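You operate a simulated robot arm through the tools that you are given. There is no shell and no other tool.

The job below is to be done with a simulated robot arm. You get a single attempt, and the scene is never put back.

Task
Empty the dirty water from the big sink bowl and rinse it down.
Fine: tall blue mug out on the drainer first, plug on the ledge; cold tap, off after. Set down upright: tall mug.

The check looks at the end state, three seconds after you hand in, the way a careful person would. Anything else that was tipped, shoved, dropped, spilled or broken makes it a failure.

Robot
A 7-joint arm with a two-finger parallel gripper, fixed in place. Base frame: the origin is on the floor under the middle of its stand, x ahead of it, y to its left, z up; the work surface is at about z = 910. Lengths are in mm, angles in degrees, forces in N, time in s.
It reaches about 1372 mm from its shoulder. Its first joint turns from -149.0 to 149.0 degrees. Payload 3.43 kg.
Tool frame: the origin (TCP) lies between the finger pads and is the grasp point; the fingertips stand 30 mm ahead of it; z points along the fingers, y is the line along which they close. Largest opening 94 mm; finger width 28, thickness 10; the body of the gripper, 50 by 96 mm, starts 55 mm behind the TCP.
Orientation is that of the tool frame in the base frame, as a unit quaternion [w, x, y, z]. With the fingers straight down and closing along the base's y, the tool's x points along the base's -x, its y along +y and its z along -z.

Tools
- The arm moves only by the tool nudge_tool. Its argument "increments" is a list of rows, each a list of 7 numbers: the shift along the tool's x, y, z in mm, then the turn, a rotation vector about the tool's x, y, z in rad, then the finger opening in mm, from 0 to 94. In form: [[tx, ty, tz, rx, ry, rz, hand], ...]. A call has 1 to 20 rows; each row shifts and turns the commanded pose from where the row before left it, along the tool's axes as they then stand. Rows are played at 5 a second. More than 50 mm and 8.6 degrees between two rows, or a gripper value outside its range, and nothing of the call is played. A pose out of reach is approached as far as the arm can. The call stops where the force on the tool passes 40 N (or 10 N more than at its start, if that is more) or the arm is blocked; 0.2 s more then pass. The fingers move at their own pace (about 45 mm/s each) and stop on an object; they squeeze with about 39 N. The grip force told is the motor's: it shows also when the fingers shut on nothing. Time passes only in rows, and 0.2 s behind the last, so rows that do not move let the fingers close. It gives the time, the measured TCP pose, the force on the tool (base axes), the opening and the grip force at its end, in the units of the frame above (readings bear some noise), with the torque about the TCP (base axes, N m) and any sound that the robot's microphone picked up.
- Cameras (640 x 400 px; columns grow to the right, rows downward): "scene" is fixed at [400.2, 647.8, 1474.3]; the picture's right is [-0.35, -0.94, 0.00], its down [-0.86, 0.32, -0.40] and it looks along [0.38, -0.14, -0.91] (base axes); focal length 214 px, centre (320, 200). "wrist" rides on the gripper at [76, 14, -103] in the tool frame; the picture's right is [-0.18, 0.98, 0.00], its down [-0.75, -0.14, -0.64] and it looks along [-0.63, -0.12, 0.77] (tool axes); focal length 243 px, centre (320, 200). There is no depth. A picture from a camera that has moved, and an enlarged one, comes with that camera's place and axes in the base frame and with its lens.
- grab_frame(camera): a new picture of that camera. No time passes.
- zoom(camera, box): a new picture of the part [left, top, right, bottom] of that camera's present view, enlarged. No time passes.
- hand_in(): hands the job in; it is judged then, once.

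Nothing tells you positions but the pictures and the camera data. Unless the task says otherwise, let go and move clear before handing in.

The tools are called after ">>>" as name(argument=value, ...) on one line, values as JSON. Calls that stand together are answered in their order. nudge_tool: Moves the arm, as the interface text tells. Its arguments: {"type":"object","properties":{"increments":{"type":"array","items":{"type":"array","items":{"type":"number"}}}},"required":["increments"]} The other tools are called the same way: grab_frame (camera) takes a picture; zoom (camera, box) takes an enlarged picture of a part of a camera's view; hand_in () hands the job in.

At the start:

```text
time_s: 0.0
tcp_pos: [708.0, 688.8, 1200.1]
orientation: [-0.001, 0.002, 1.0, 0.001]
force: [-0.4, 0.5, -0.7]
ft_torque: [0.01, -0.02, 0.0]
gripper_width: 94.0
finger_force: 0.1
```

scene: 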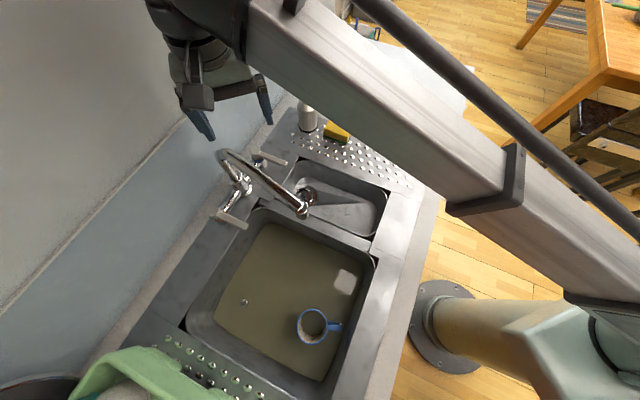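
wrist: 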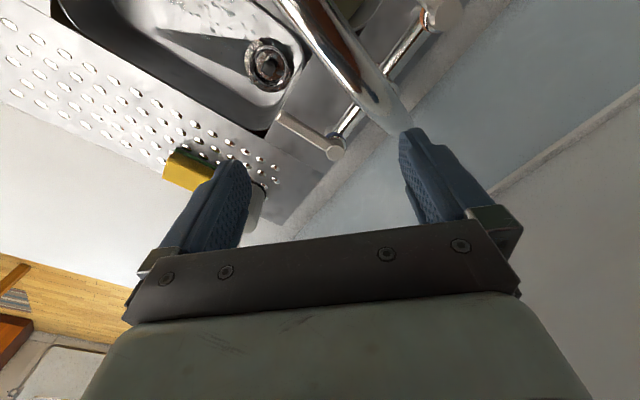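

I see a double-bowl sink: the big bowl holds murky water with a blue-rimmed mug in it, and a mixer tap with two lever handles stands at the back. I'll look closer before moving anything.

>>> zoom(camera="scene", box=[160, 200, 400, 400])

>>> zoom(camera="scene", box=[200, 90, 440, 240])

>>> zoom(camera="scene", box=[0, 300, 260, 400])

>>> zoom(camera="wrist", box=[0, 0, 640, 400])

```text
2.00 times, centred on (280, 300) of scene
camera zoom: at [400.2, 647.8, 1474.3], right [-0.35, -0.94, 0.0], down [-0.86, 0.32, -0.4], along [0.38, -0.14, -0.91], focal length 429 px, centre (400, 0)
```

zoom: 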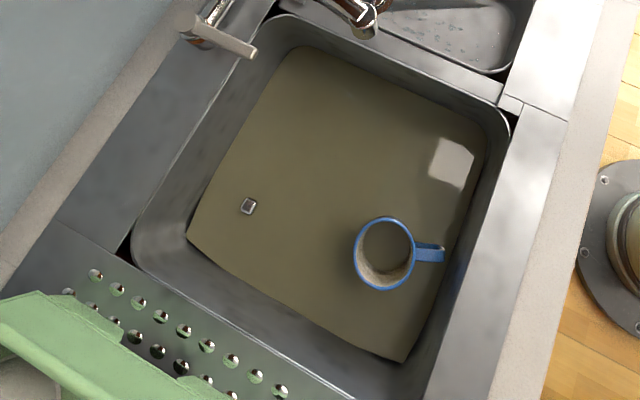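

```text
2.67 times, centred on (320, 165) of scene
camera zoom: at [400.2, 647.8, 1474.3], right [-0.35, -0.94, 0.0], down [-0.86, 0.32, -0.4], along [0.38, -0.14, -0.91], focal length 572 px, centre (320, 293)
```

zoom: 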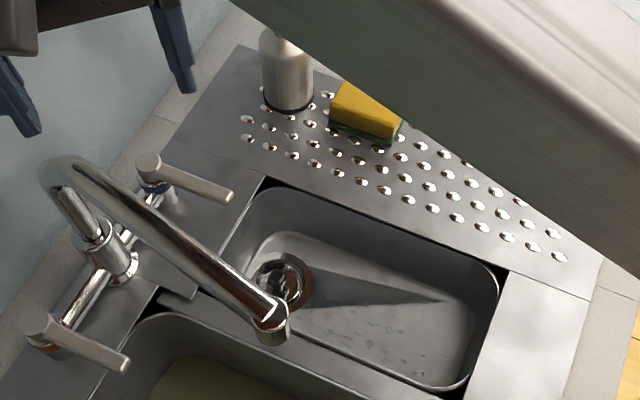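

```text
2.46 times, centred on (130, 350) of scene
camera zoom: at [400.2, 647.8, 1474.3], right [-0.35, -0.94, 0.0], down [-0.86, 0.32, -0.4], along [0.38, -0.14, -0.91], focal length 528 px, centre (788, -169)
```

zoom: 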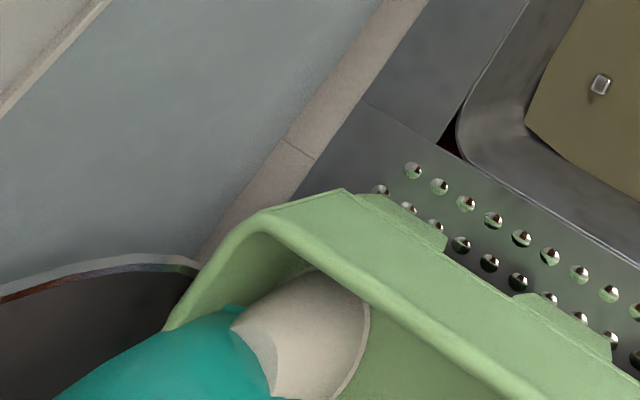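

```text
1.00 times, centred on (320, 200) of wrist (not enlarged: the box is as wide or as high as the picture)
camera zoom: at [631.3, 702.0, 1302.9], right [0.18, 0.98, 0.0], down [0.75, -0.14, 0.64], along [0.63, -0.12, -0.77], focal length 243 px, centre (320, 200)
```

zoom: 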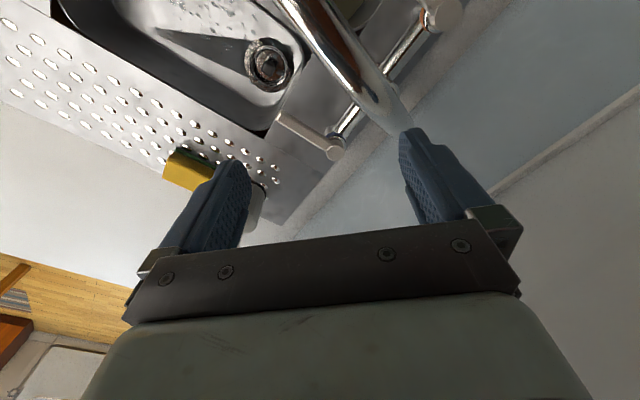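

The big bowl sits rotated about 45° to my base, centred near (440, 720). The mug is near (336, 692), the plug knob near (450, 843), and the tap column near (747, 760). I'll pull back and up so the wrist camera can look over the sink.

>>> nudge_tool(increments=[[30, -11, -12, 0, 0, 0, 94], [36, -13, -12, 0, 0, 0, 94], [36, -13, -12, 0, 0, 0, 94], [36, -13, -12, 0, 0, 0, 94], [36, -13, -12, 0, 0, 0, 94], [36, -13, -12, 0, 0, 0, 94], [36, -13, -8, 0, 0, 0, 94], [36, -13, -8, 0, 0, 0, 94], [36, -13, -6, 0, 0, 0, 94], [30, -13, -6, 0, 0, 0, 94]])

```text
time_s: 2.2
tcp_pos: [402.5, 622.4, 1153.1]
orientation: [0.005, 0.0, 1.0, 0.01]
force: [-0.1, -0.3, -0.1]
ft_torque: [0.0, 0.02, -0.02]
gripper_width: 94.2
finger_force: 0.1
out of reach, approached as far as the arm can: row 3, 4, 5, 6, 7, 8, 9, 10
```

The arm stopped short of the target at about (402, 622, 1153). I'll check both views.

>>> grab_frame(camera="scene")

>>> grab_frame(camera="wrist")

```text
taken
```

scene: 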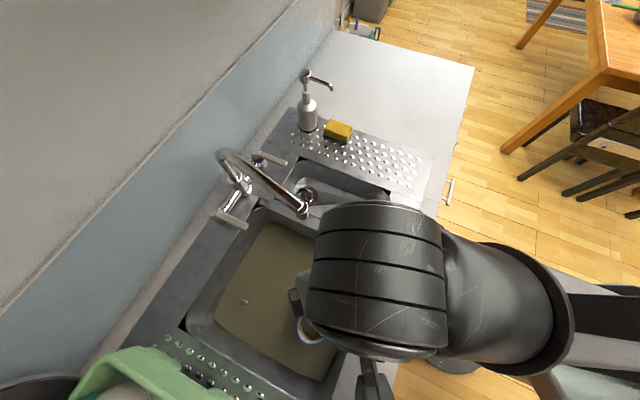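

```text
taken
camera wrist: at [324.6, 633.8, 1255.1], right [0.18, 0.98, 0.02], down [0.75, -0.15, 0.65], along [0.64, -0.1, -0.76], focal length 243 px, centre (320, 200)
```

wrist: 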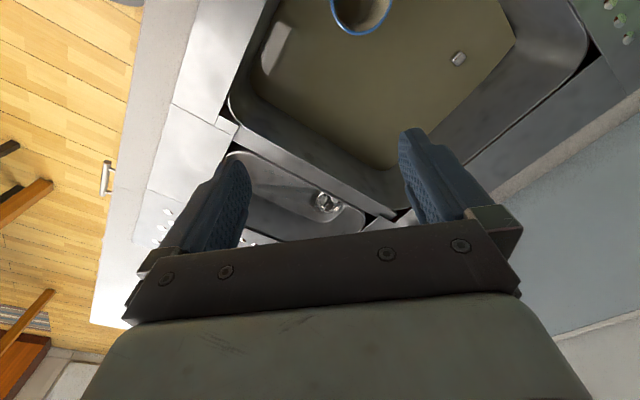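

The view works. I'll turn the tool in line with the sink, which is about 45°, and see where the commanded pose sits.

>>> nudge_tool(increments=[[0, 0, 0, 0, 0, -0.13, 94], [0, 0, 0, 0, 0, -0.13, 94], [0, 0, 0, 0, 0, -0.13, 94]])

```text
time_s: 3.0
tcp_pos: [404.6, 625.5, 1145.7]
orientation: [0.003, -0.195, 0.981, 0.003]
force: [-0.1, -0.6, 0.5]
ft_torque: [-0.02, 0.0, 0.0]
gripper_width: 94.0
finger_force: 0.1
out of reach, approached as far as the arm can: row 1
```

>>> nudge_tool(increments=[[0, 0, 0, 0, 0, -0.13, 94], [0, 0, 0, 0, 0, -0.13, 94], [0, 0, 0, 0, 0, -0.135, 94], [0, 0, 0, 0, 0, 0, 94]])

>>> grab_frame(camera="wrist")

>>> grab_frame(camera="scene")

```text
time_s: 4.0
tcp_pos: [404.8, 626.0, 1145.7]
orientation: [0.004, -0.383, 0.924, 0.003]
force: [2.5, 5.5, -9.2]
ft_torque: [-0.19, -0.34, -0.26]
gripper_width: 94.2
finger_force: 0.1
```

```text
taken
camera wrist: at [340.3, 580.7, 1247.8], right [-0.57, 0.82, 0.0], down [0.63, 0.43, 0.65], along [0.53, 0.37, -0.76], focal length 243 px, centre (320, 200)
```

wrist: 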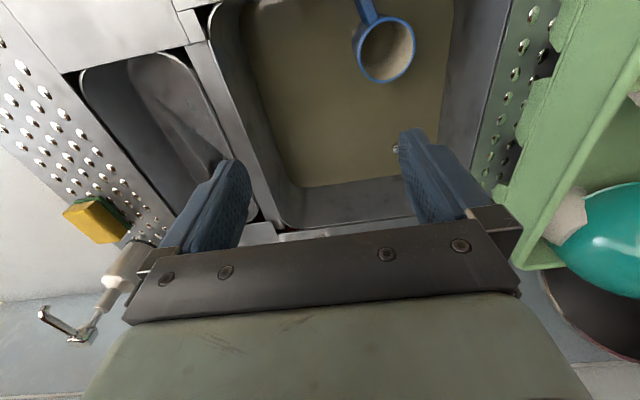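

```text
taken
```

scene: 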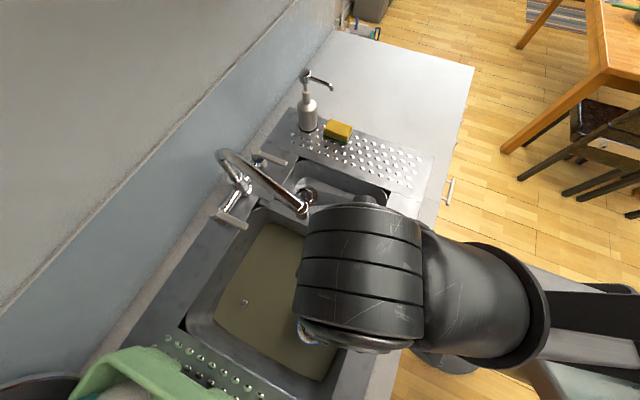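

There is an unexpected force reading of about 10 N. Before going further I'll hold still to see whether it persists.

>>> nudge_tool(increments=[[0, 0, 0, 0, 0, 0, 94]])

>>> zoom(camera="scene", box=[200, 120, 400, 245])

>>> zoom(camera="wrist", box=[200, 0, 500, 200])

```text
time_s: 4.4
tcp_pos: [405.5, 626.6, 1145.1]
orientation: [0.004, -0.383, 0.924, 0.003]
force: [6.2, 3.5, -12.2]
ft_torque: [0.43, 0.04, 0.25]
gripper_width: 94.0
finger_force: 0.0
```

```text
3.20 times, centred on (300, 182) of scene
camera zoom: at [400.2, 647.8, 1474.3], right [-0.35, -0.94, 0.0], down [-0.86, 0.32, -0.4], along [0.38, -0.14, -0.91], focal length 686 px, centre (384, 256)
```

zoom: 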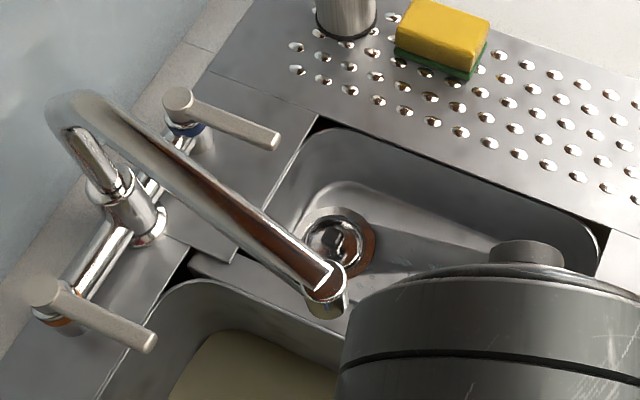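

```text
2.00 times, centred on (350, 100) of wrist
camera zoom: at [340.3, 580.7, 1247.8], right [-0.57, 0.82, 0.0], down [0.63, 0.43, 0.65], along [0.53, 0.37, -0.76], focal length 485 px, centre (260, 400)
```

zoom: 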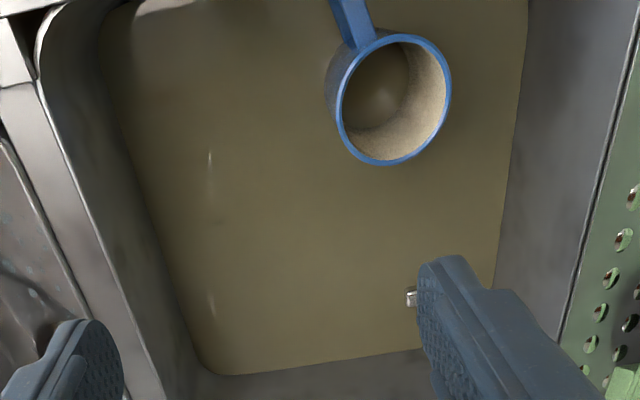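

The force persists and probably comes from the arm being folded against itself. I'll ease outward, away from the base, and watch the reading.

>>> nudge_tool(increments=[[-10, 10, 0, 0, 0, 0, 94], [-10, 10, 0, 0, 0, 0, 94]])

```text
time_s: 5.0
tcp_pos: [405.2, 653.6, 1146.3]
orientation: [-0.001, -0.382, 0.924, 0.0]
force: [0.1, -0.2, -0.3]
ft_torque: [-0.02, -0.01, -0.02]
gripper_width: 93.7
finger_force: 0.1
```

The force is gone, so that was a fold limit. I'll take a higher view toward the back ledge and tap.

>>> nudge_tool(increments=[[-25, -1.6, -13.5, 0, 0, 0, 94], [-25, -1.6, -13.5, 0, 0, 0, 94], [-25, -1.6, -13.5, 0, 0, 0, 94], [-25, -1.6, -13.5, 0, 0, 0, 94]])

>>> grab_frame(camera="wrist")

>>> grab_frame(camera="scene")

```text
time_s: 6.0
tcp_pos: [480.3, 721.4, 1200.1]
orientation: [0.002, -0.382, 0.924, 0.003]
force: [-3.9, 18.3, -20.1]
ft_torque: [-1.13, -1.76, -1.36]
gripper_width: 93.9
finger_force: 0.1
```

```text
taken
camera wrist: at [415.8, 675.5, 1302.6], right [-0.56, 0.83, 0.0], down [0.63, 0.43, 0.65], along [0.53, 0.37, -0.76], focal length 243 px, centre (320, 200)
```

wrist: 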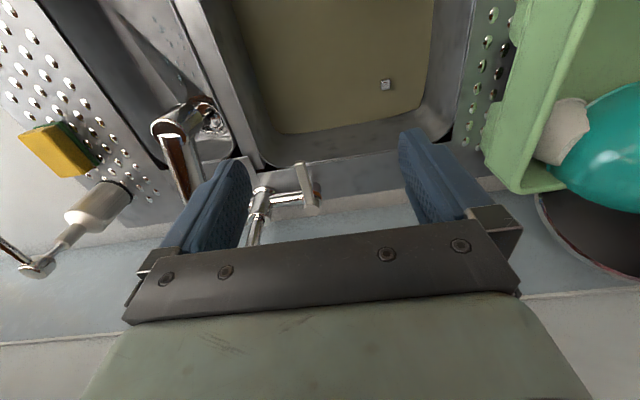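

```text
taken
```

scene: 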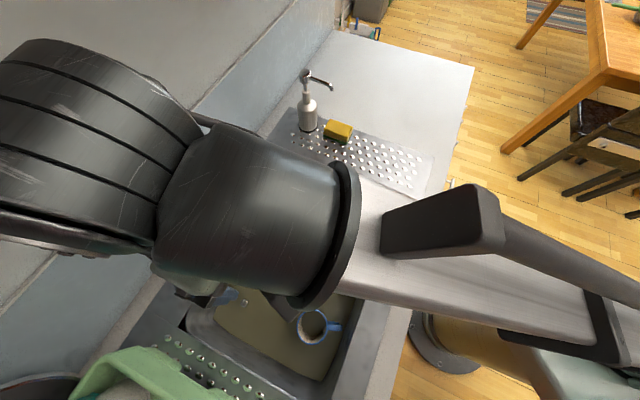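

>>> nudge_tool(increments=[[0, 0, 0, 0, 0, 0, 94]])

```text
time_s: 6.4
tcp_pos: [480.7, 721.1, 1200.2]
orientation: [0.003, -0.383, 0.924, 0.002]
force: [2.5, 15.8, -25.0]
ft_torque: [-0.5, -1.39, -0.91]
gripper_width: 94.0
finger_force: 0.1
```

That force line runs through the wrist camera, so the camera mount is brushing the forearm when the arm is high and folded. I'll work lower. I put the spout tip at about (518, 635, 1156), so I'll descend clear of it and move over the mug.

>>> nudge_tool(increments=[[0, 3, 25, 0, 0, 0, 94], [0, 3, 30, 0, 0, 0, 94], [0, 3, 30, 0, 0, 0, 94], [10, 10, 10, 0, 0, 0, 94], [20, 10, 5, 0, 0, 0, 94], [20, 10, 0, 0, 0, 0, 94]])

>>> grab_frame(camera="wrist")

```text
time_s: 7.8
tcp_pos: [417.3, 711.6, 1100.3]
orientation: [-0.001, -0.382, 0.924, 0.0]
force: [0.4, 1.1, -0.1]
ft_torque: [-0.03, -0.01, -0.01]
gripper_width: 93.9
finger_force: 0.0
```

```text
taken
camera wrist: at [353.0, 667.9, 1202.8], right [-0.56, 0.83, 0.0], down [0.63, 0.43, 0.64], along [0.53, 0.36, -0.77], focal length 243 px, centre (320, 200)
```

wrist: 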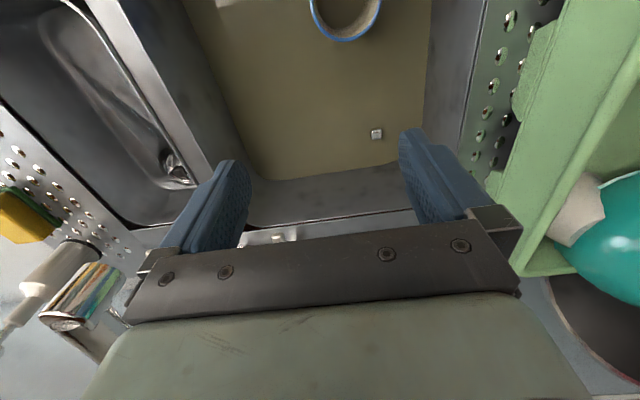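

Clear of contact. I'm moving above the mug for a close look at its rim, handle and contents.

>>> nudge_tool(increments=[[23.5, 15, 20, 0, 0, 0, 94], [23.5, 15, 20, 0, 0, 0, 94], [23.5, 15, 20, 0, 0, 0, 94]])

>>> grab_frame(camera="wrist")

>>> zoom(camera="wrist", box=[200, 0, 440, 150])

>>> grab_frame(camera="scene")

```text
time_s: 8.6
tcp_pos: [334.7, 694.2, 1040.1]
orientation: [0.0, -0.382, 0.924, -0.001]
force: [-0.9, 0.2, 0.8]
ft_torque: [0.01, -0.02, 0.03]
gripper_width: 93.9
finger_force: 0.0
```

```text
taken
camera wrist: at [270.8, 649.5, 1143.5], right [-0.56, 0.83, 0.0], down [0.63, 0.43, 0.64], along [0.53, 0.36, -0.77], focal length 243 px, centre (320, 200)
```

wrist: 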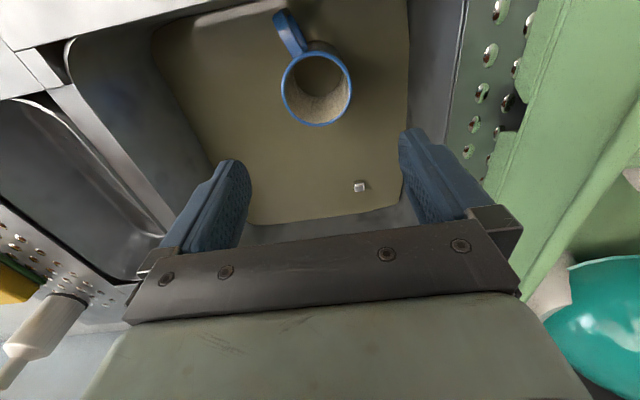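

```text
2.67 times, centred on (320, 75) of wrist
camera zoom: at [270.8, 649.5, 1143.5], right [-0.56, 0.83, 0.0], down [0.63, 0.43, 0.64], along [0.53, 0.36, -0.77], focal length 647 px, centre (320, 533)
```

zoom: 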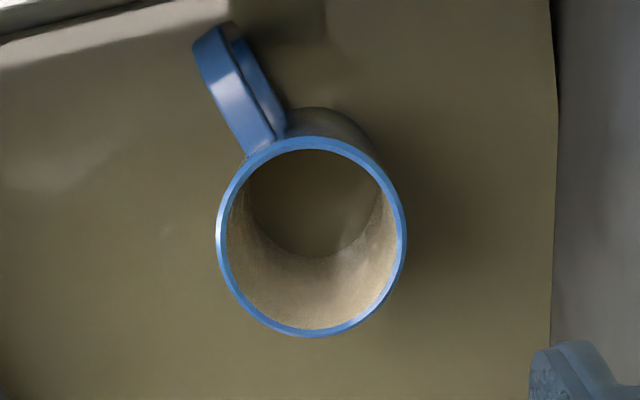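

```text
taken
```

scene: 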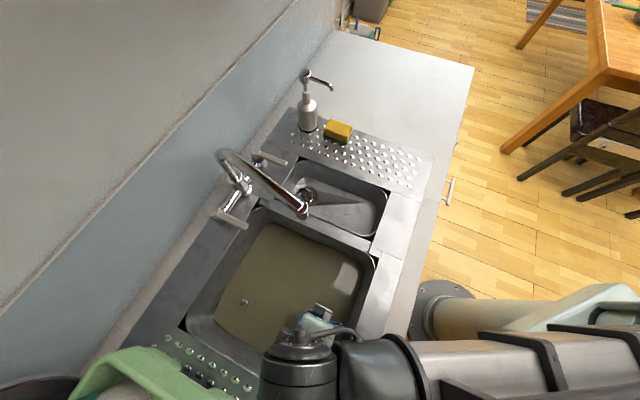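

The rim centre triangulates to about (336, 691, 865), outer diameter about 79 mm, and the mug holds some dirty water. The current finger axis clears the handle, so I'll centre on the mug and come down just above the rim.

>>> nudge_tool(increments=[[1, -2, 28, 0, 0, 0, 94], [1, -2, 28, 0, 0, 0, 94], [0, 0, 28, 0, 0, 0, 94], [0, 0, 22, 0, 0, 0, 94], [0, 0, 0, 0, 0, 0, 94]])

>>> grab_frame(camera="wrist")

>>> grab_frame(camera="scene")

```text
time_s: 9.8
tcp_pos: [339.0, 690.6, 934.5]
orientation: [-0.001, -0.382, 0.924, 0.001]
force: [-0.2, 0.7, -0.7]
ft_torque: [0.05, 0.02, -0.02]
gripper_width: 93.8
finger_force: 0.0
```

```text
taken
camera wrist: at [273.7, 645.2, 1036.7], right [-0.56, 0.83, 0.0], down [0.63, 0.43, 0.64], along [0.53, 0.36, -0.77], focal length 243 px, centre (320, 200)
```

wrist: 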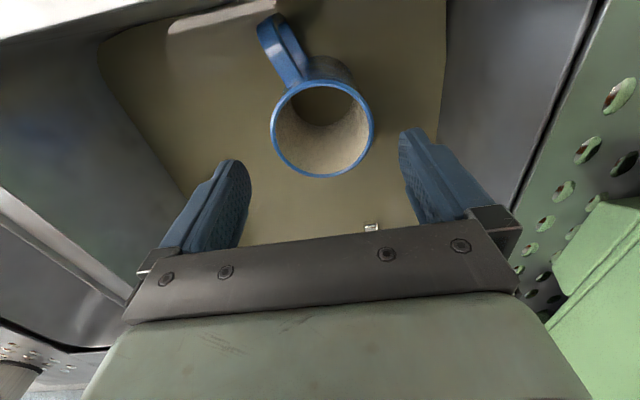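

```text
taken
```

scene: 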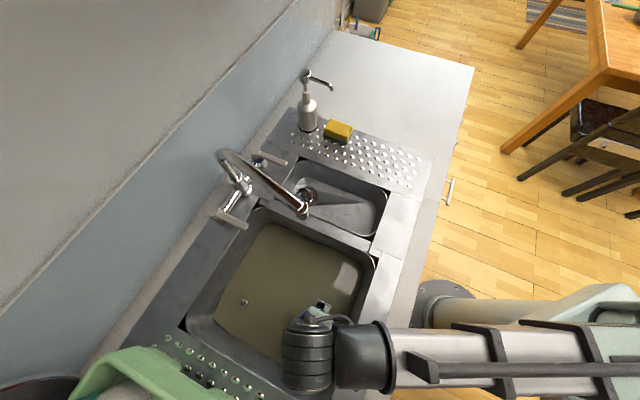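

The mug is centred between the fingers with its rim at z≈857. I'll descend the last 90 mm around it with the fingers open.

>>> nudge_tool(increments=[[0, 0, 22, 0, 0, 0, 94], [0, 0, 22, 0, 0, 0, 94], [0, 0, 22, 0, 0, 0, 94], [0, 0, 20, 0, 0, 0, 94], [0, 0, 0, 0, 0, 0, 94]])

>>> grab_frame(camera="wrist")

```text
time_s: 11.0
tcp_pos: [338.3, 690.4, 848.9]
orientation: [0.0, -0.382, 0.924, 0.0]
force: [0.0, -0.9, -0.3]
ft_torque: [0.0, -0.02, 0.0]
gripper_width: 94.2
finger_force: 0.0
```

```text
taken
camera wrist: at [273.2, 645.6, 951.3], right [-0.56, 0.83, 0.0], down [0.63, 0.43, 0.64], along [0.53, 0.36, -0.77], focal length 243 px, centre (320, 200)
```

wrist: 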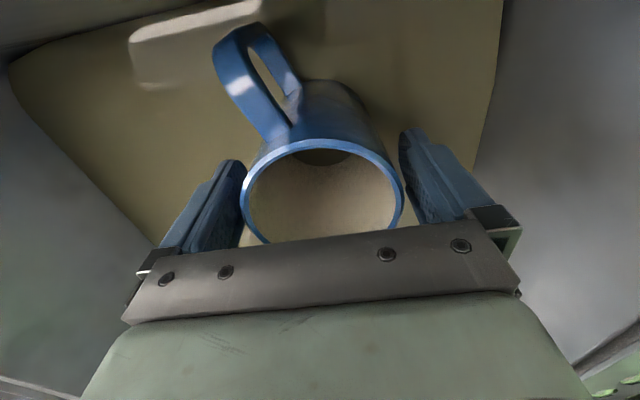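

The mug is between the fingers with its handle clear. I'll lower 10 mm more for overlap and close.

>>> nudge_tool(increments=[[0, 0, 10, 0, 0, 0, 94], [0, 0, 0, 0, 0, 0, 60], [0, 0, 0, 0, 0, 0, 60], [0, 0, 0, 0, 0, 0, 60], [0, 0, 0, 0, 0, 0, 60]])

>>> grab_frame(camera="wrist")

```text
time_s: 12.2
tcp_pos: [336.8, 690.1, 837.7]
orientation: [0.0, -0.383, 0.924, -0.001]
force: [-0.9, 0.1, -2.9]
ft_torque: [0.04, -0.01, -0.03]
gripper_width: 76.8
finger_force: 38.8
```

```text
taken
camera wrist: at [272.8, 645.4, 941.0], right [-0.56, 0.83, 0.0], down [0.63, 0.43, 0.64], along [0.53, 0.36, -0.77], focal length 243 px, centre (320, 200)
```

wrist: 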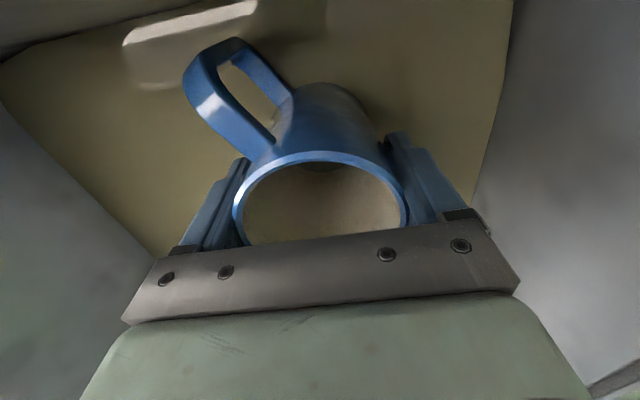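

The grip is solid at 76.8 mm. I'll lift slowly and straight up.

>>> nudge_tool(increments=[[0, 0, -5, 0, 0, 0, 60], [0, 0, -10, 0, 0, 0, 60], [0, 0, -15, 0, 0, 0, 60], [0, 0, -20, 0, 0, 0, 60], [0, 0, -20, 0, 0, 0, 60], [0, 0, -20, 0, 0, 0, 60], [0, 0, -20, 0, 0, 0, 60], [0, 0, -20, 0, 0, 0, 60], [0, 0, -20, 0, 0, 0, 60], [0, 0, -20, 0, 0, 0, 60], [0, 0, -15, 0, 0, 0, 60], [0, 0, -8, 0, 0, 0, 60], [0, 0, 0, 0, 0, 0, 60]])

>>> grab_frame(camera="wrist")

>>> grab_frame(camera="scene")

```text
time_s: 15.0
tcp_pos: [335.7, 689.3, 1032.3]
orientation: [0.0, -0.383, 0.924, 0.001]
force: [-0.5, -0.1, -2.7]
ft_torque: [0.0, -0.04, 0.01]
gripper_width: 76.8
finger_force: 39.3
```

```text
taken
camera wrist: at [272.4, 645.4, 1134.6], right [-0.56, 0.83, 0.0], down [0.63, 0.43, 0.64], along [0.53, 0.36, -0.77], focal length 243 px, centre (320, 200)
```

wrist: 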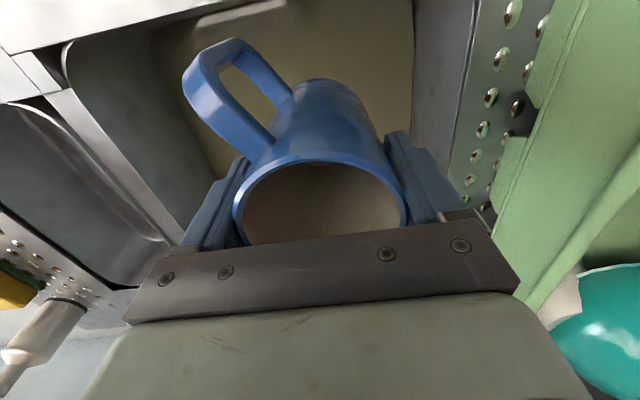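

```text
taken
```

scene: 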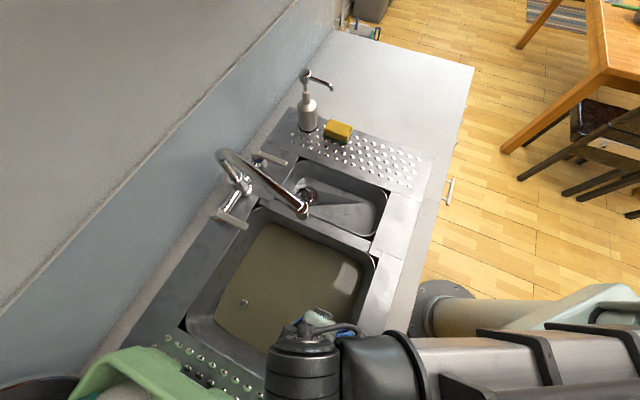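

The mug is held upright with its base about 82 mm below the TCP (z≈950). I'll carry it sideways over the front of the small bowl to the clear part of the right drainer, near (685, 352), watching the force.

>>> nudge_tool(increments=[[0, -8, 0, 0, 0, 0, 60], [0, -15, 0, 0, 0, 0, 60], [0, -22, 0, 0, 0, 0, 60], [0, -25, 0, 0, 0, 0, 60], [0, -25, 0, 0, 0, 0, 60], [0, -20, 0, 0, 0, 0, 60], [0, -10, 0, 0, 0, 0, 60]])

>>> grab_frame(camera="scene")

>>> grab_frame(camera="wrist")

```text
time_s: 16.6
tcp_pos: [423.9, 602.6, 1031.4]
orientation: [0.0, -0.382, 0.924, 0.0]
force: [0.9, 0.3, -2.4]
ft_torque: [-0.01, -0.01, 0.01]
gripper_width: 76.2
finger_force: 38.9
```

```text
taken
```

scene: 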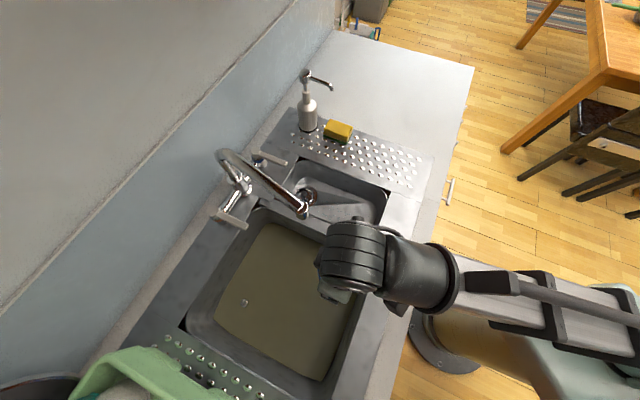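

```text
taken
camera wrist: at [360.2, 557.0, 1134.5], right [-0.56, 0.83, 0.0], down [0.63, 0.43, 0.64], along [0.53, 0.36, -0.77], focal length 243 px, centre (320, 200)
```

wrist: 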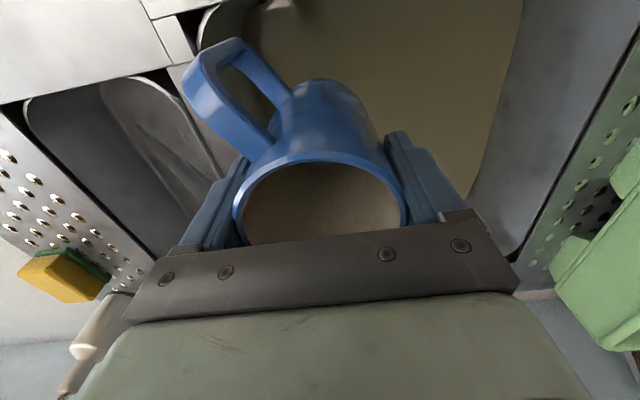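

>>> nudge_tool(increments=[[0, -10, 0, 0, 0, 0, 60], [0, -18, 0, 0, 0, 0, 60], [0, -25, 0, 0, 0, 0, 60], [0, -25, 0, 0, 0, 0, 60], [0, -25, 0, 0, 0, 0, 60], [0, -25, 0, 0, 0, 0, 60], [0, -25, 0, 0, 0, 0, 60], [0, -20, 0, 0, 0, 0, 60], [0, -10, 0, 0, 0, 0, 60]])

>>> grab_frame(camera="scene")

>>> grab_frame(camera="wrist")

```text
time_s: 18.6
tcp_pos: [554.3, 472.9, 1030.6]
orientation: [0.0, -0.383, 0.924, 0.0]
force: [-0.1, 0.0, -3.1]
ft_torque: [-0.02, 0.0, -0.01]
gripper_width: 76.5
finger_force: 38.8
```

```text
taken
```

scene: 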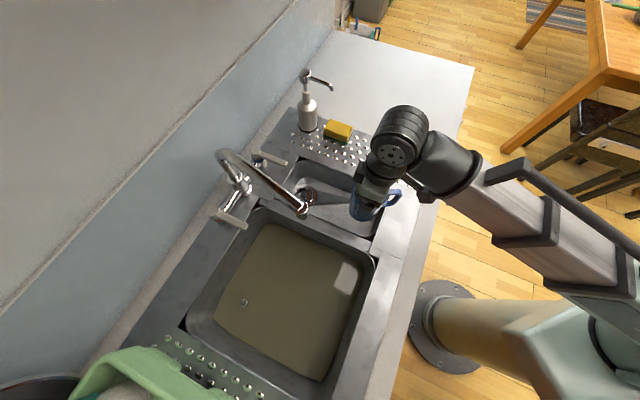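

```text
taken
camera wrist: at [490.6, 427.3, 1134.6], right [-0.56, 0.83, 0.0], down [0.63, 0.43, 0.64], along [0.53, 0.36, -0.77], focal length 243 px, centre (320, 200)
```

wrist: 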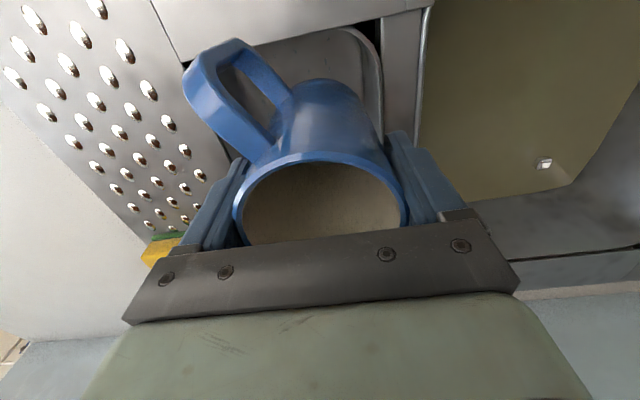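

The drainer spans from the small bowl's edge about 170 mm outward, and its mid-strip is clear. I'll continue to (687, 343).

>>> nudge_tool(increments=[[0, -10, 0, 0, 0, 0, 60], [0, -18, 0, 0, 0, 0, 60], [0, -25, 0, 0, 0, 0, 60], [0, -25, 0, 0, 0, 0, 60], [0, -25, 0, 0, 0, 0, 60], [0, -25, 0, 0, 0, 0, 60], [0, -25, 0, 0, 0, 0, 60], [0, -20, 0, 0, 0, 0, 60], [0, -13, 0, 0, 0, 0, 60], [0, 0, 0, 0, 0, 0, 60]])

>>> grab_frame(camera="scene")

>>> grab_frame(camera="wrist")

```text
time_s: 20.8
tcp_pos: [687.2, 341.3, 1030.9]
orientation: [0.001, -0.383, 0.924, 0.0]
force: [0.9, 0.6, -2.4]
ft_torque: [0.02, -0.01, -0.01]
gripper_width: 76.5
finger_force: 39.4
```

```text
taken
```

scene: 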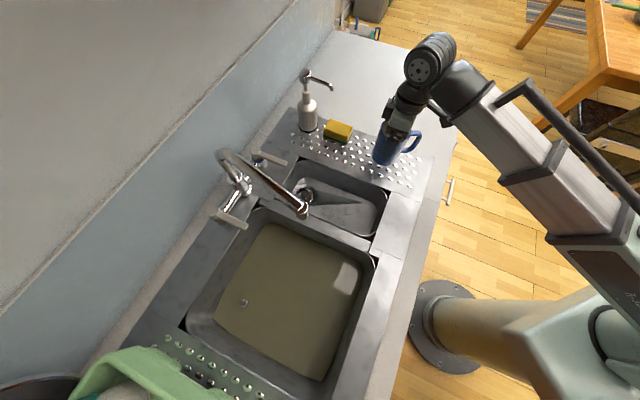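

```text
taken
camera wrist: at [621.7, 296.0, 1134.4], right [-0.56, 0.83, 0.0], down [0.63, 0.43, 0.64], along [0.53, 0.36, -0.77], focal length 243 px, centre (320, 200)
```

wrist: 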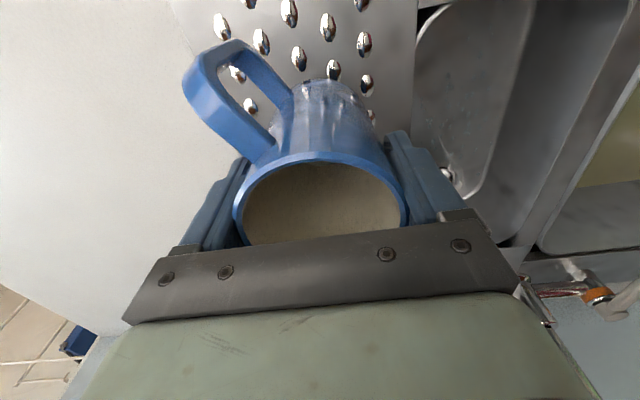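

The mug is over the drainer's middle strip. I'm lowering it gently toward contact.

>>> nudge_tool(increments=[[0, 0, 8, 0, 0, 0, 60], [0, 0, 8, 0, 0, 0, 60], [0, 0, 6, 0, 0, 0, 60], [0, 0, 0, 0, 0, 0, 60]])

>>> zoom(camera="scene", box=[320, 80, 480, 205])

>>> zoom(camera="wrist", box=[160, 0, 440, 180])

```text
time_s: 21.8
tcp_pos: [686.5, 341.9, 1009.2]
orientation: [0.0, -0.383, 0.924, 0.0]
force: [-0.1, -0.9, -2.8]
ft_torque: [0.04, 0.0, -0.01]
gripper_width: 76.5
finger_force: 39.1
```

```text
3.20 times, centred on (400, 142) of scene
camera zoom: at [400.2, 647.8, 1474.3], right [-0.35, -0.94, 0.0], down [-0.86, 0.32, -0.4], along [0.38, -0.14, -0.91], focal length 686 px, centre (64, 384)
```

zoom: 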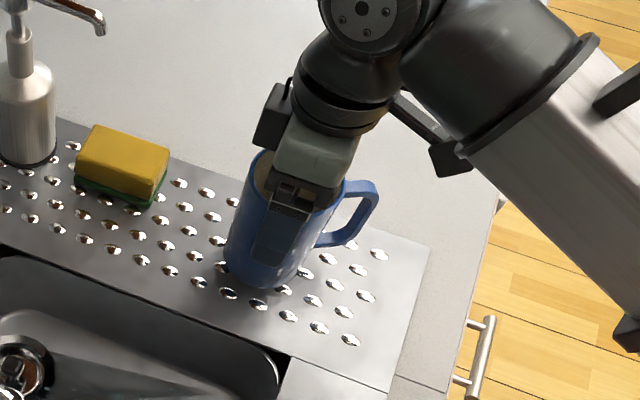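

```text
2.22 times, centred on (300, 90) of wrist
camera zoom: at [621.8, 296.4, 1112.5], right [-0.56, 0.83, 0.0], down [0.63, 0.43, 0.64], along [0.53, 0.36, -0.77], focal length 539 px, centre (364, 444)
```

zoom: 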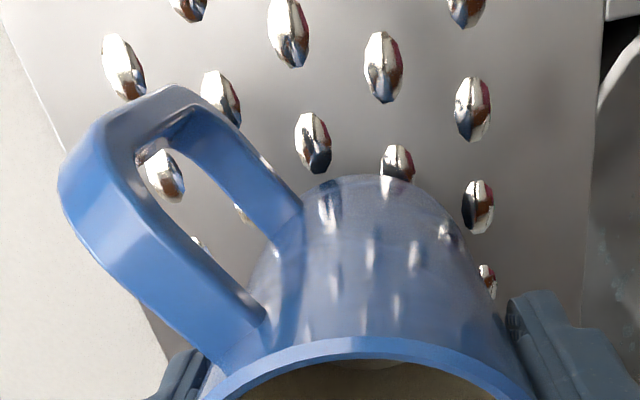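

>>> nudge_tool(increments=[[0, 0, 3, 0, 0, 0, 60], [0, 0, 3, 0, 0, 0, 60], [0, 0, 0, 0, 0, 0, 60]])

```text
time_s: 22.6
tcp_pos: [686.2, 341.4, 1003.6]
orientation: [0.0, -0.383, 0.924, 0.0]
force: [0.3, -0.1, -3.2]
ft_torque: [0.02, -0.01, 0.01]
gripper_width: 76.5
finger_force: 39.4
```

>>> nudge_tool(increments=[[0, 0, 2.5, 0, 0, 0, 60], [0, 0, 2.5, 0, 0, 0, 60], [0, 0, 0, 0, 0, 0, 60]])

```text
time_s: 23.4
tcp_pos: [685.9, 341.6, 997.9]
orientation: [0.0, -0.383, 0.924, 0.0]
force: [1.4, 1.3, -3.7]
ft_torque: [0.02, -0.02, 0.01]
gripper_width: 76.5
finger_force: 39.6
```

>>> nudge_tool(increments=[[0, 0, 2, 0, 0, 0, 60], [0, 0, 2, 0, 0, 0, 60], [0, 0, 0, 0, 0, 0, 60]])

>>> zoom(camera="scene", box=[340, 100, 440, 178])

```text
time_s: 24.2
tcp_pos: [685.2, 340.3, 995.6]
orientation: [0.001, -0.382, 0.924, 0.0]
force: [0.3, 1.6, 23.3]
ft_torque: [0.04, -0.04, -0.04]
gripper_width: 76.8
finger_force: 39.0
```

```text
5.13 times, centred on (390, 139) of scene
camera zoom: at [400.2, 647.8, 1474.3], right [-0.35, -0.94, 0.0], down [-0.86, 0.32, -0.4], along [0.38, -0.14, -0.91], focal length 1100 px, centre (-39, 513)
```

zoom: 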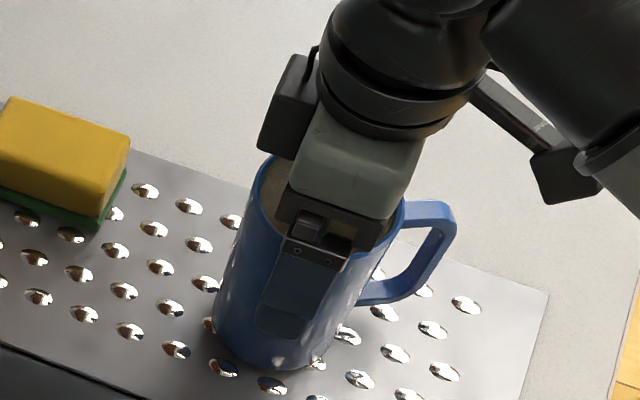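

The mug has touched down, with 23 N up and negligible torque, so it sits flat. I'll ease off the pressure, then open.

>>> nudge_tool(increments=[[0, 0, -1.2, 0, 0, 0, 60], [0, 0, 0, 0, 0, 0, 60]])

```text
time_s: 24.8
tcp_pos: [686.3, 341.0, 995.0]
orientation: [0.0, -0.382, 0.924, 0.0]
force: [2.4, 1.3, 6.7]
ft_torque: [0.26, -0.47, -0.01]
gripper_width: 76.6
finger_force: 38.7
```

>>> nudge_tool(increments=[[0, 0, 0, 0, 0, 0, 82], [0, 0, 0, 0, 0, 0, 94], [0, 0, 0, 0, 0, 0, 94], [0, 0, 0, 0, 0, 0, 94]])

>>> zoom(camera="scene", box=[340, 100, 440, 178])

>>> grab_frame(camera="wrist")

```text
time_s: 25.8
tcp_pos: [686.7, 340.9, 995.6]
orientation: [0.0, -0.382, 0.924, 0.0]
force: [-0.5, 0.7, 0.5]
ft_torque: [-0.01, 0.02, -0.01]
gripper_width: 94.0
finger_force: 0.0
```

```text
5.13 times, centred on (390, 139) of scene
camera zoom: at [400.2, 647.8, 1474.3], right [-0.35, -0.94, 0.0], down [-0.86, 0.32, -0.4], along [0.38, -0.14, -0.91], focal length 1100 px, centre (-39, 513)
```

zoom: 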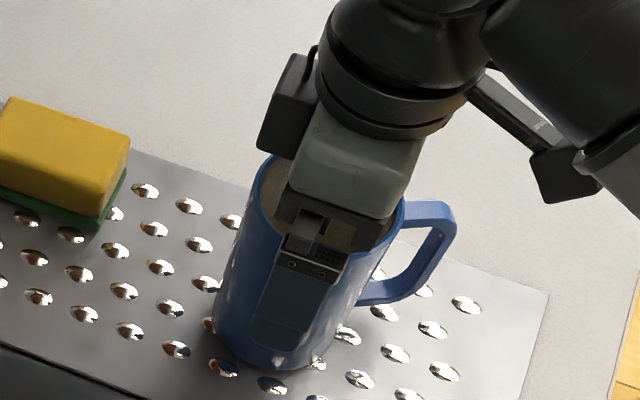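

```text
taken
camera wrist: at [621.7, 296.3, 1098.9], right [-0.56, 0.83, 0.0], down [0.63, 0.43, 0.64], along [0.53, 0.36, -0.77], focal length 243 px, centre (320, 200)
```

wrist: 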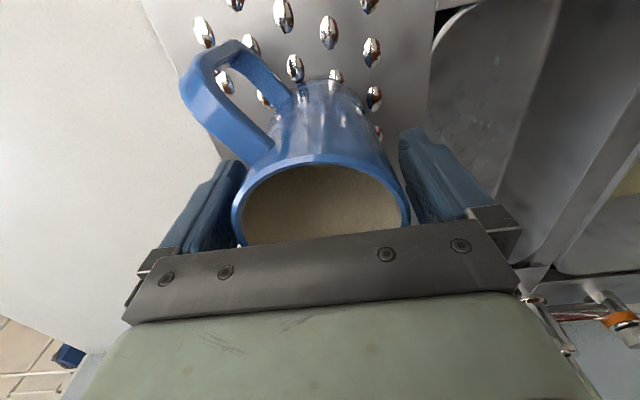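

The mug is standing free. I'm raising the gripper straight up off it.

>>> nudge_tool(increments=[[0, 0, -10, 0, 0, 0, 94], [0, 0, -15, 0, 0, 0, 94], [0, 0, -20, 0, 0, 0, 94], [0, 0, -20, 0, 0, 0, 94], [0, 0, -20, 0, 0, 0, 94], [0, 0, -15, 0, 0, 0, 94]])

>>> grab_frame(camera="wrist")

>>> grab_frame(camera="scene")

```text
time_s: 27.2
tcp_pos: [686.5, 340.0, 1095.4]
orientation: [0.001, -0.382, 0.924, 0.0]
force: [0.2, 0.5, 0.6]
ft_torque: [-0.05, 0.02, 0.0]
gripper_width: 93.7
finger_force: 0.0
```

```text
taken
camera wrist: at [622.0, 295.7, 1198.6], right [-0.56, 0.83, 0.0], down [0.63, 0.43, 0.64], along [0.53, 0.36, -0.77], focal length 243 px, centre (320, 200)
```

wrist: 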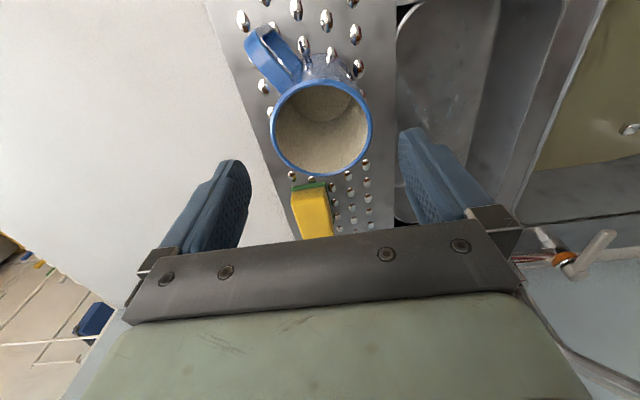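

```text
taken
```

scene: 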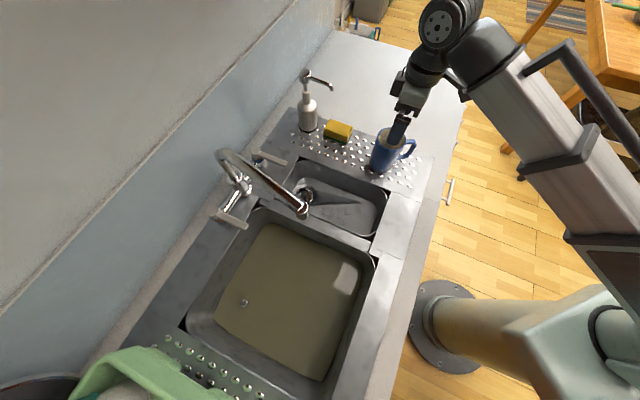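

The mug stands upright on the drainer. Next is the plug, so I'll look at its knob, the ledges and the tap markings up close.

>>> zoom(camera="scene", box=[212, 280, 276, 330])

>>> zoom(camera="scene", box=[90, 180, 290, 350])

>>> zoom(camera="scene", box=[205, 135, 305, 235])

>>> zoom(camera="scene", box=[280, 200, 440, 400])

```text
8.00 times, centred on (244, 305) of scene
camera zoom: at [400.2, 647.8, 1474.3], right [-0.35, -0.94, 0.0], down [-0.86, 0.32, -0.4], along [0.38, -0.14, -0.91], focal length 1716 px, centre (928, -640)
```

zoom: 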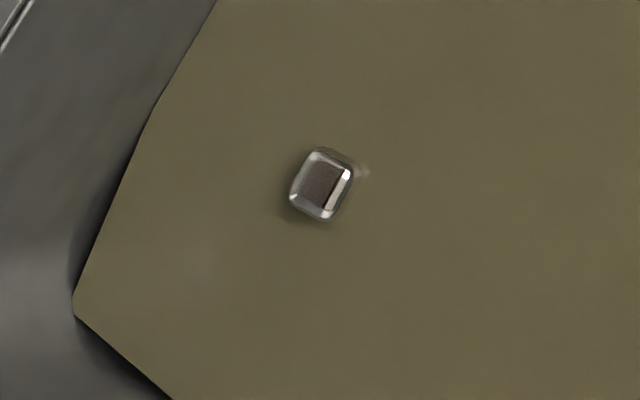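

```text
2.35 times, centred on (190, 265) of scene
camera zoom: at [400.2, 647.8, 1474.3], right [-0.35, -0.94, 0.0], down [-0.86, 0.32, -0.4], along [0.38, -0.14, -0.91], focal length 505 px, centre (626, 47)
```

zoom: 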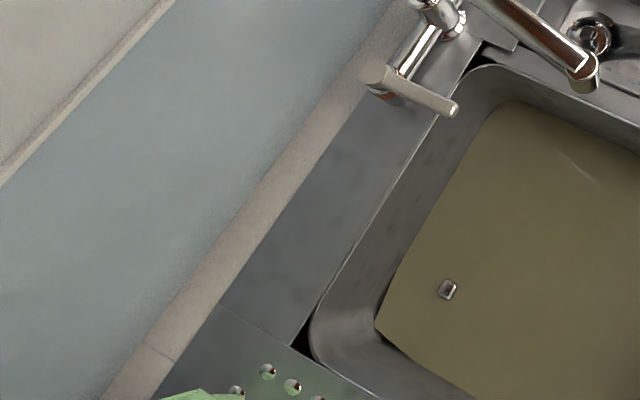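

```text
4.00 times, centred on (255, 185) of scene
camera zoom: at [400.2, 647.8, 1474.3], right [-0.35, -0.94, 0.0], down [-0.86, 0.32, -0.4], along [0.38, -0.14, -0.91], focal length 858 px, centre (580, 260)
```

zoom: 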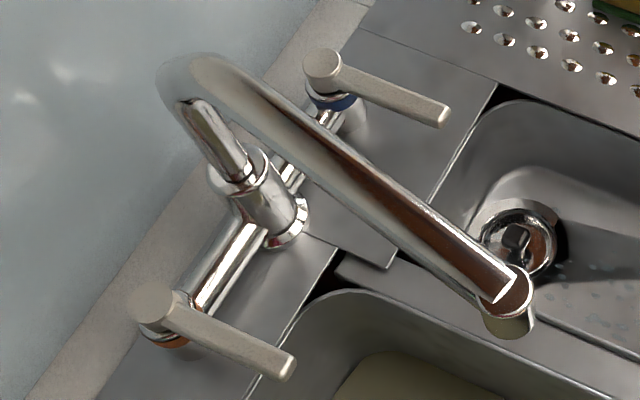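

```text
2.00 times, centred on (360, 300) of scene
camera zoom: at [400.2, 647.8, 1474.3], right [-0.35, -0.94, 0.0], down [-0.86, 0.32, -0.4], along [0.38, -0.14, -0.91], focal length 429 px, centre (240, 0)
```

zoom: 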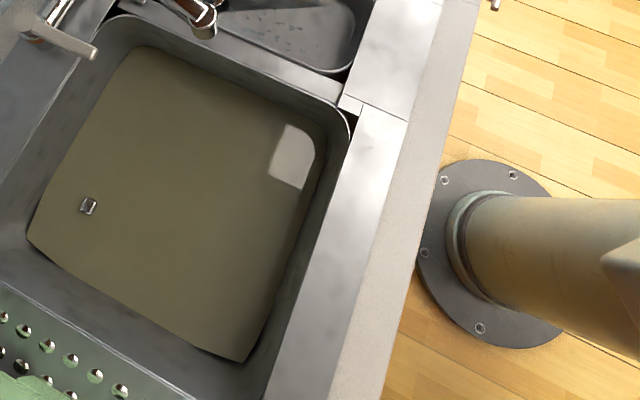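

Blue ring is on the right-hand lever, so that is cold; orange is on the left, so that is hot. The flat steel strip behind the big bowl is the ledge. I'll return along the front to avoid the spout and approach the plug knob.

>>> nudge_tool(increments=[[0, 20, 0, 0, 0, 0, 94], [0, 35, 0, 0, 0, 0, 94], [0, 40, 0, 0, 0, 0, 80], [0, 40, 10, 0, 0, 0, 60], [0, 40, 20, 0, 0, 0, 50], [0, 40, 20, 0, 0, 0, 50], [0, 40, 15, 0, 0, 0, 50], [0, 40, 0, 0, 0, 0, 50], [0, 40, 0, 0, 0, 0, 50], [0, 40, 0, 0, 0, 0, 50], [0, 40, 0, 0, 0, 0, 50], [0, 40, 0, 0, 0, 0, 50], [0, 40, 0, 0, 0, 0, 50], [0, 31, 0, 0, 0, 0, 50]])

>>> grab_frame(camera="scene")

>>> grab_frame(camera="wrist")

```text
time_s: 30.2
tcp_pos: [313.5, 713.1, 1029.6]
orientation: [0.001, -0.382, 0.924, 0.0]
force: [-0.1, 0.1, -0.3]
ft_torque: [0.03, 0.02, 0.0]
gripper_width: 50.1
finger_force: 0.0
```

```text
taken
```

scene: 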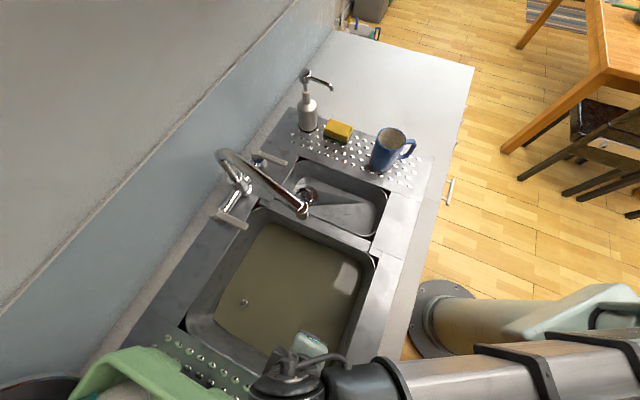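

```text
taken
camera wrist: at [250.2, 668.1, 1132.8], right [-0.56, 0.83, 0.0], down [0.63, 0.43, 0.64], along [0.53, 0.36, -0.77], focal length 243 px, centre (320, 200)
```

wrist: 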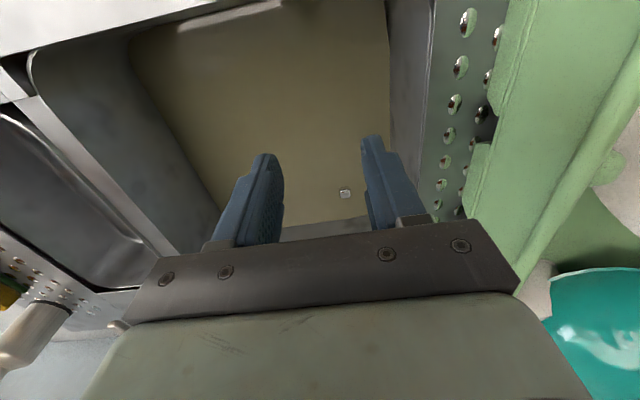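

>>> nudge_tool(increments=[[-20, 0, 0, 0, 0, 0, 50], [-35, 0, 0, 0, 0, 0, 50], [-35, 0, 0, 0, 0, 0, 50], [-35, 0, 0, 0, 0, 0, 50], [-35, 0, 0, 0, 0, 0, 50], [-33, 0, 10, 0, 0, 0, 50], [0, 0, 20, 0, 0, 0, 50], [0, 0, 20, 0, 0, 0, 50], [0, 0, 0, 0, 0, 0, 50]])

>>> grab_frame(camera="scene")

>>> grab_frame(camera="wrist")

```text
time_s: 32.2
tcp_pos: [451.4, 850.8, 982.4]
orientation: [0.0, -0.384, 0.923, 0.001]
force: [0.9, 0.2, 0.7]
ft_torque: [-0.02, -0.02, 0.0]
gripper_width: 50.0
finger_force: 0.2
```

```text
taken
```

scene: 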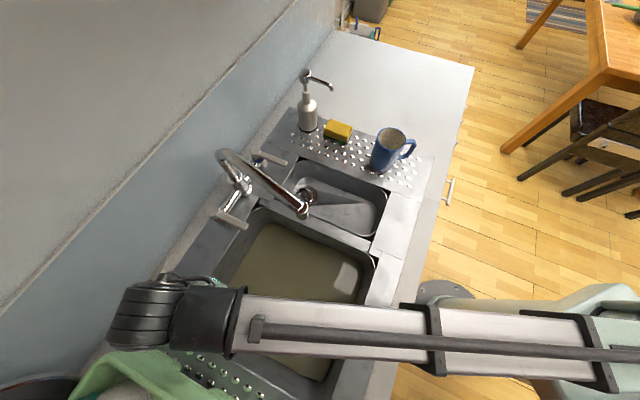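

```text
taken
camera wrist: at [387.2, 804.6, 1084.4], right [-0.56, 0.83, 0.0], down [0.63, 0.43, 0.64], along [0.53, 0.36, -0.77], focal length 243 px, centre (320, 200)
```

wrist: 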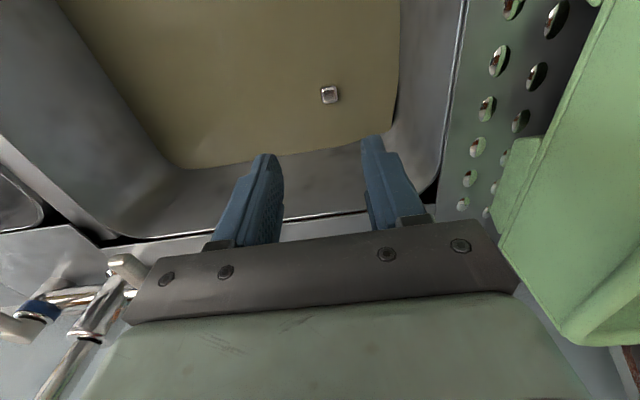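

>>> zoom(camera="wrist", box=[280, 60, 380, 130])

>>> zoom(camera="wrist", box=[0, 180, 160, 340])

```text
5.71 times, centred on (330, 95) of wrist
camera zoom: at [387.2, 804.6, 1084.4], right [-0.56, 0.83, 0.0], down [0.63, 0.43, 0.64], along [0.53, 0.36, -0.77], focal length 1386 px, centre (263, 800)
```

zoom: 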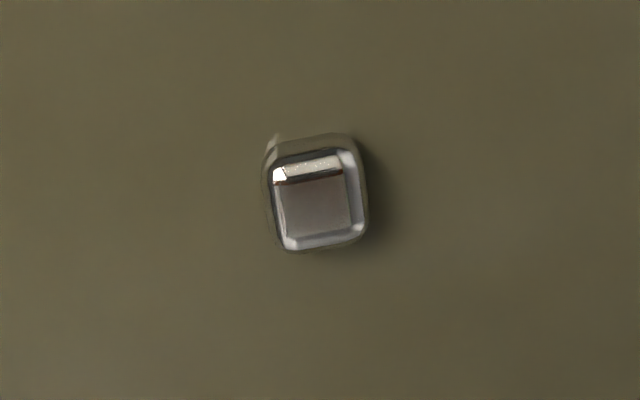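

```text
2.50 times, centred on (80, 260) of wrist
camera zoom: at [387.2, 804.6, 1084.4], right [-0.56, 0.83, 0.0], down [0.63, 0.43, 0.64], along [0.53, 0.36, -0.77], focal length 606 px, centre (920, 50)
```

zoom: 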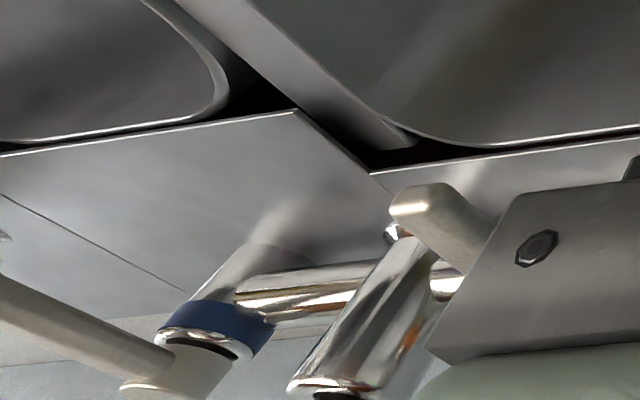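

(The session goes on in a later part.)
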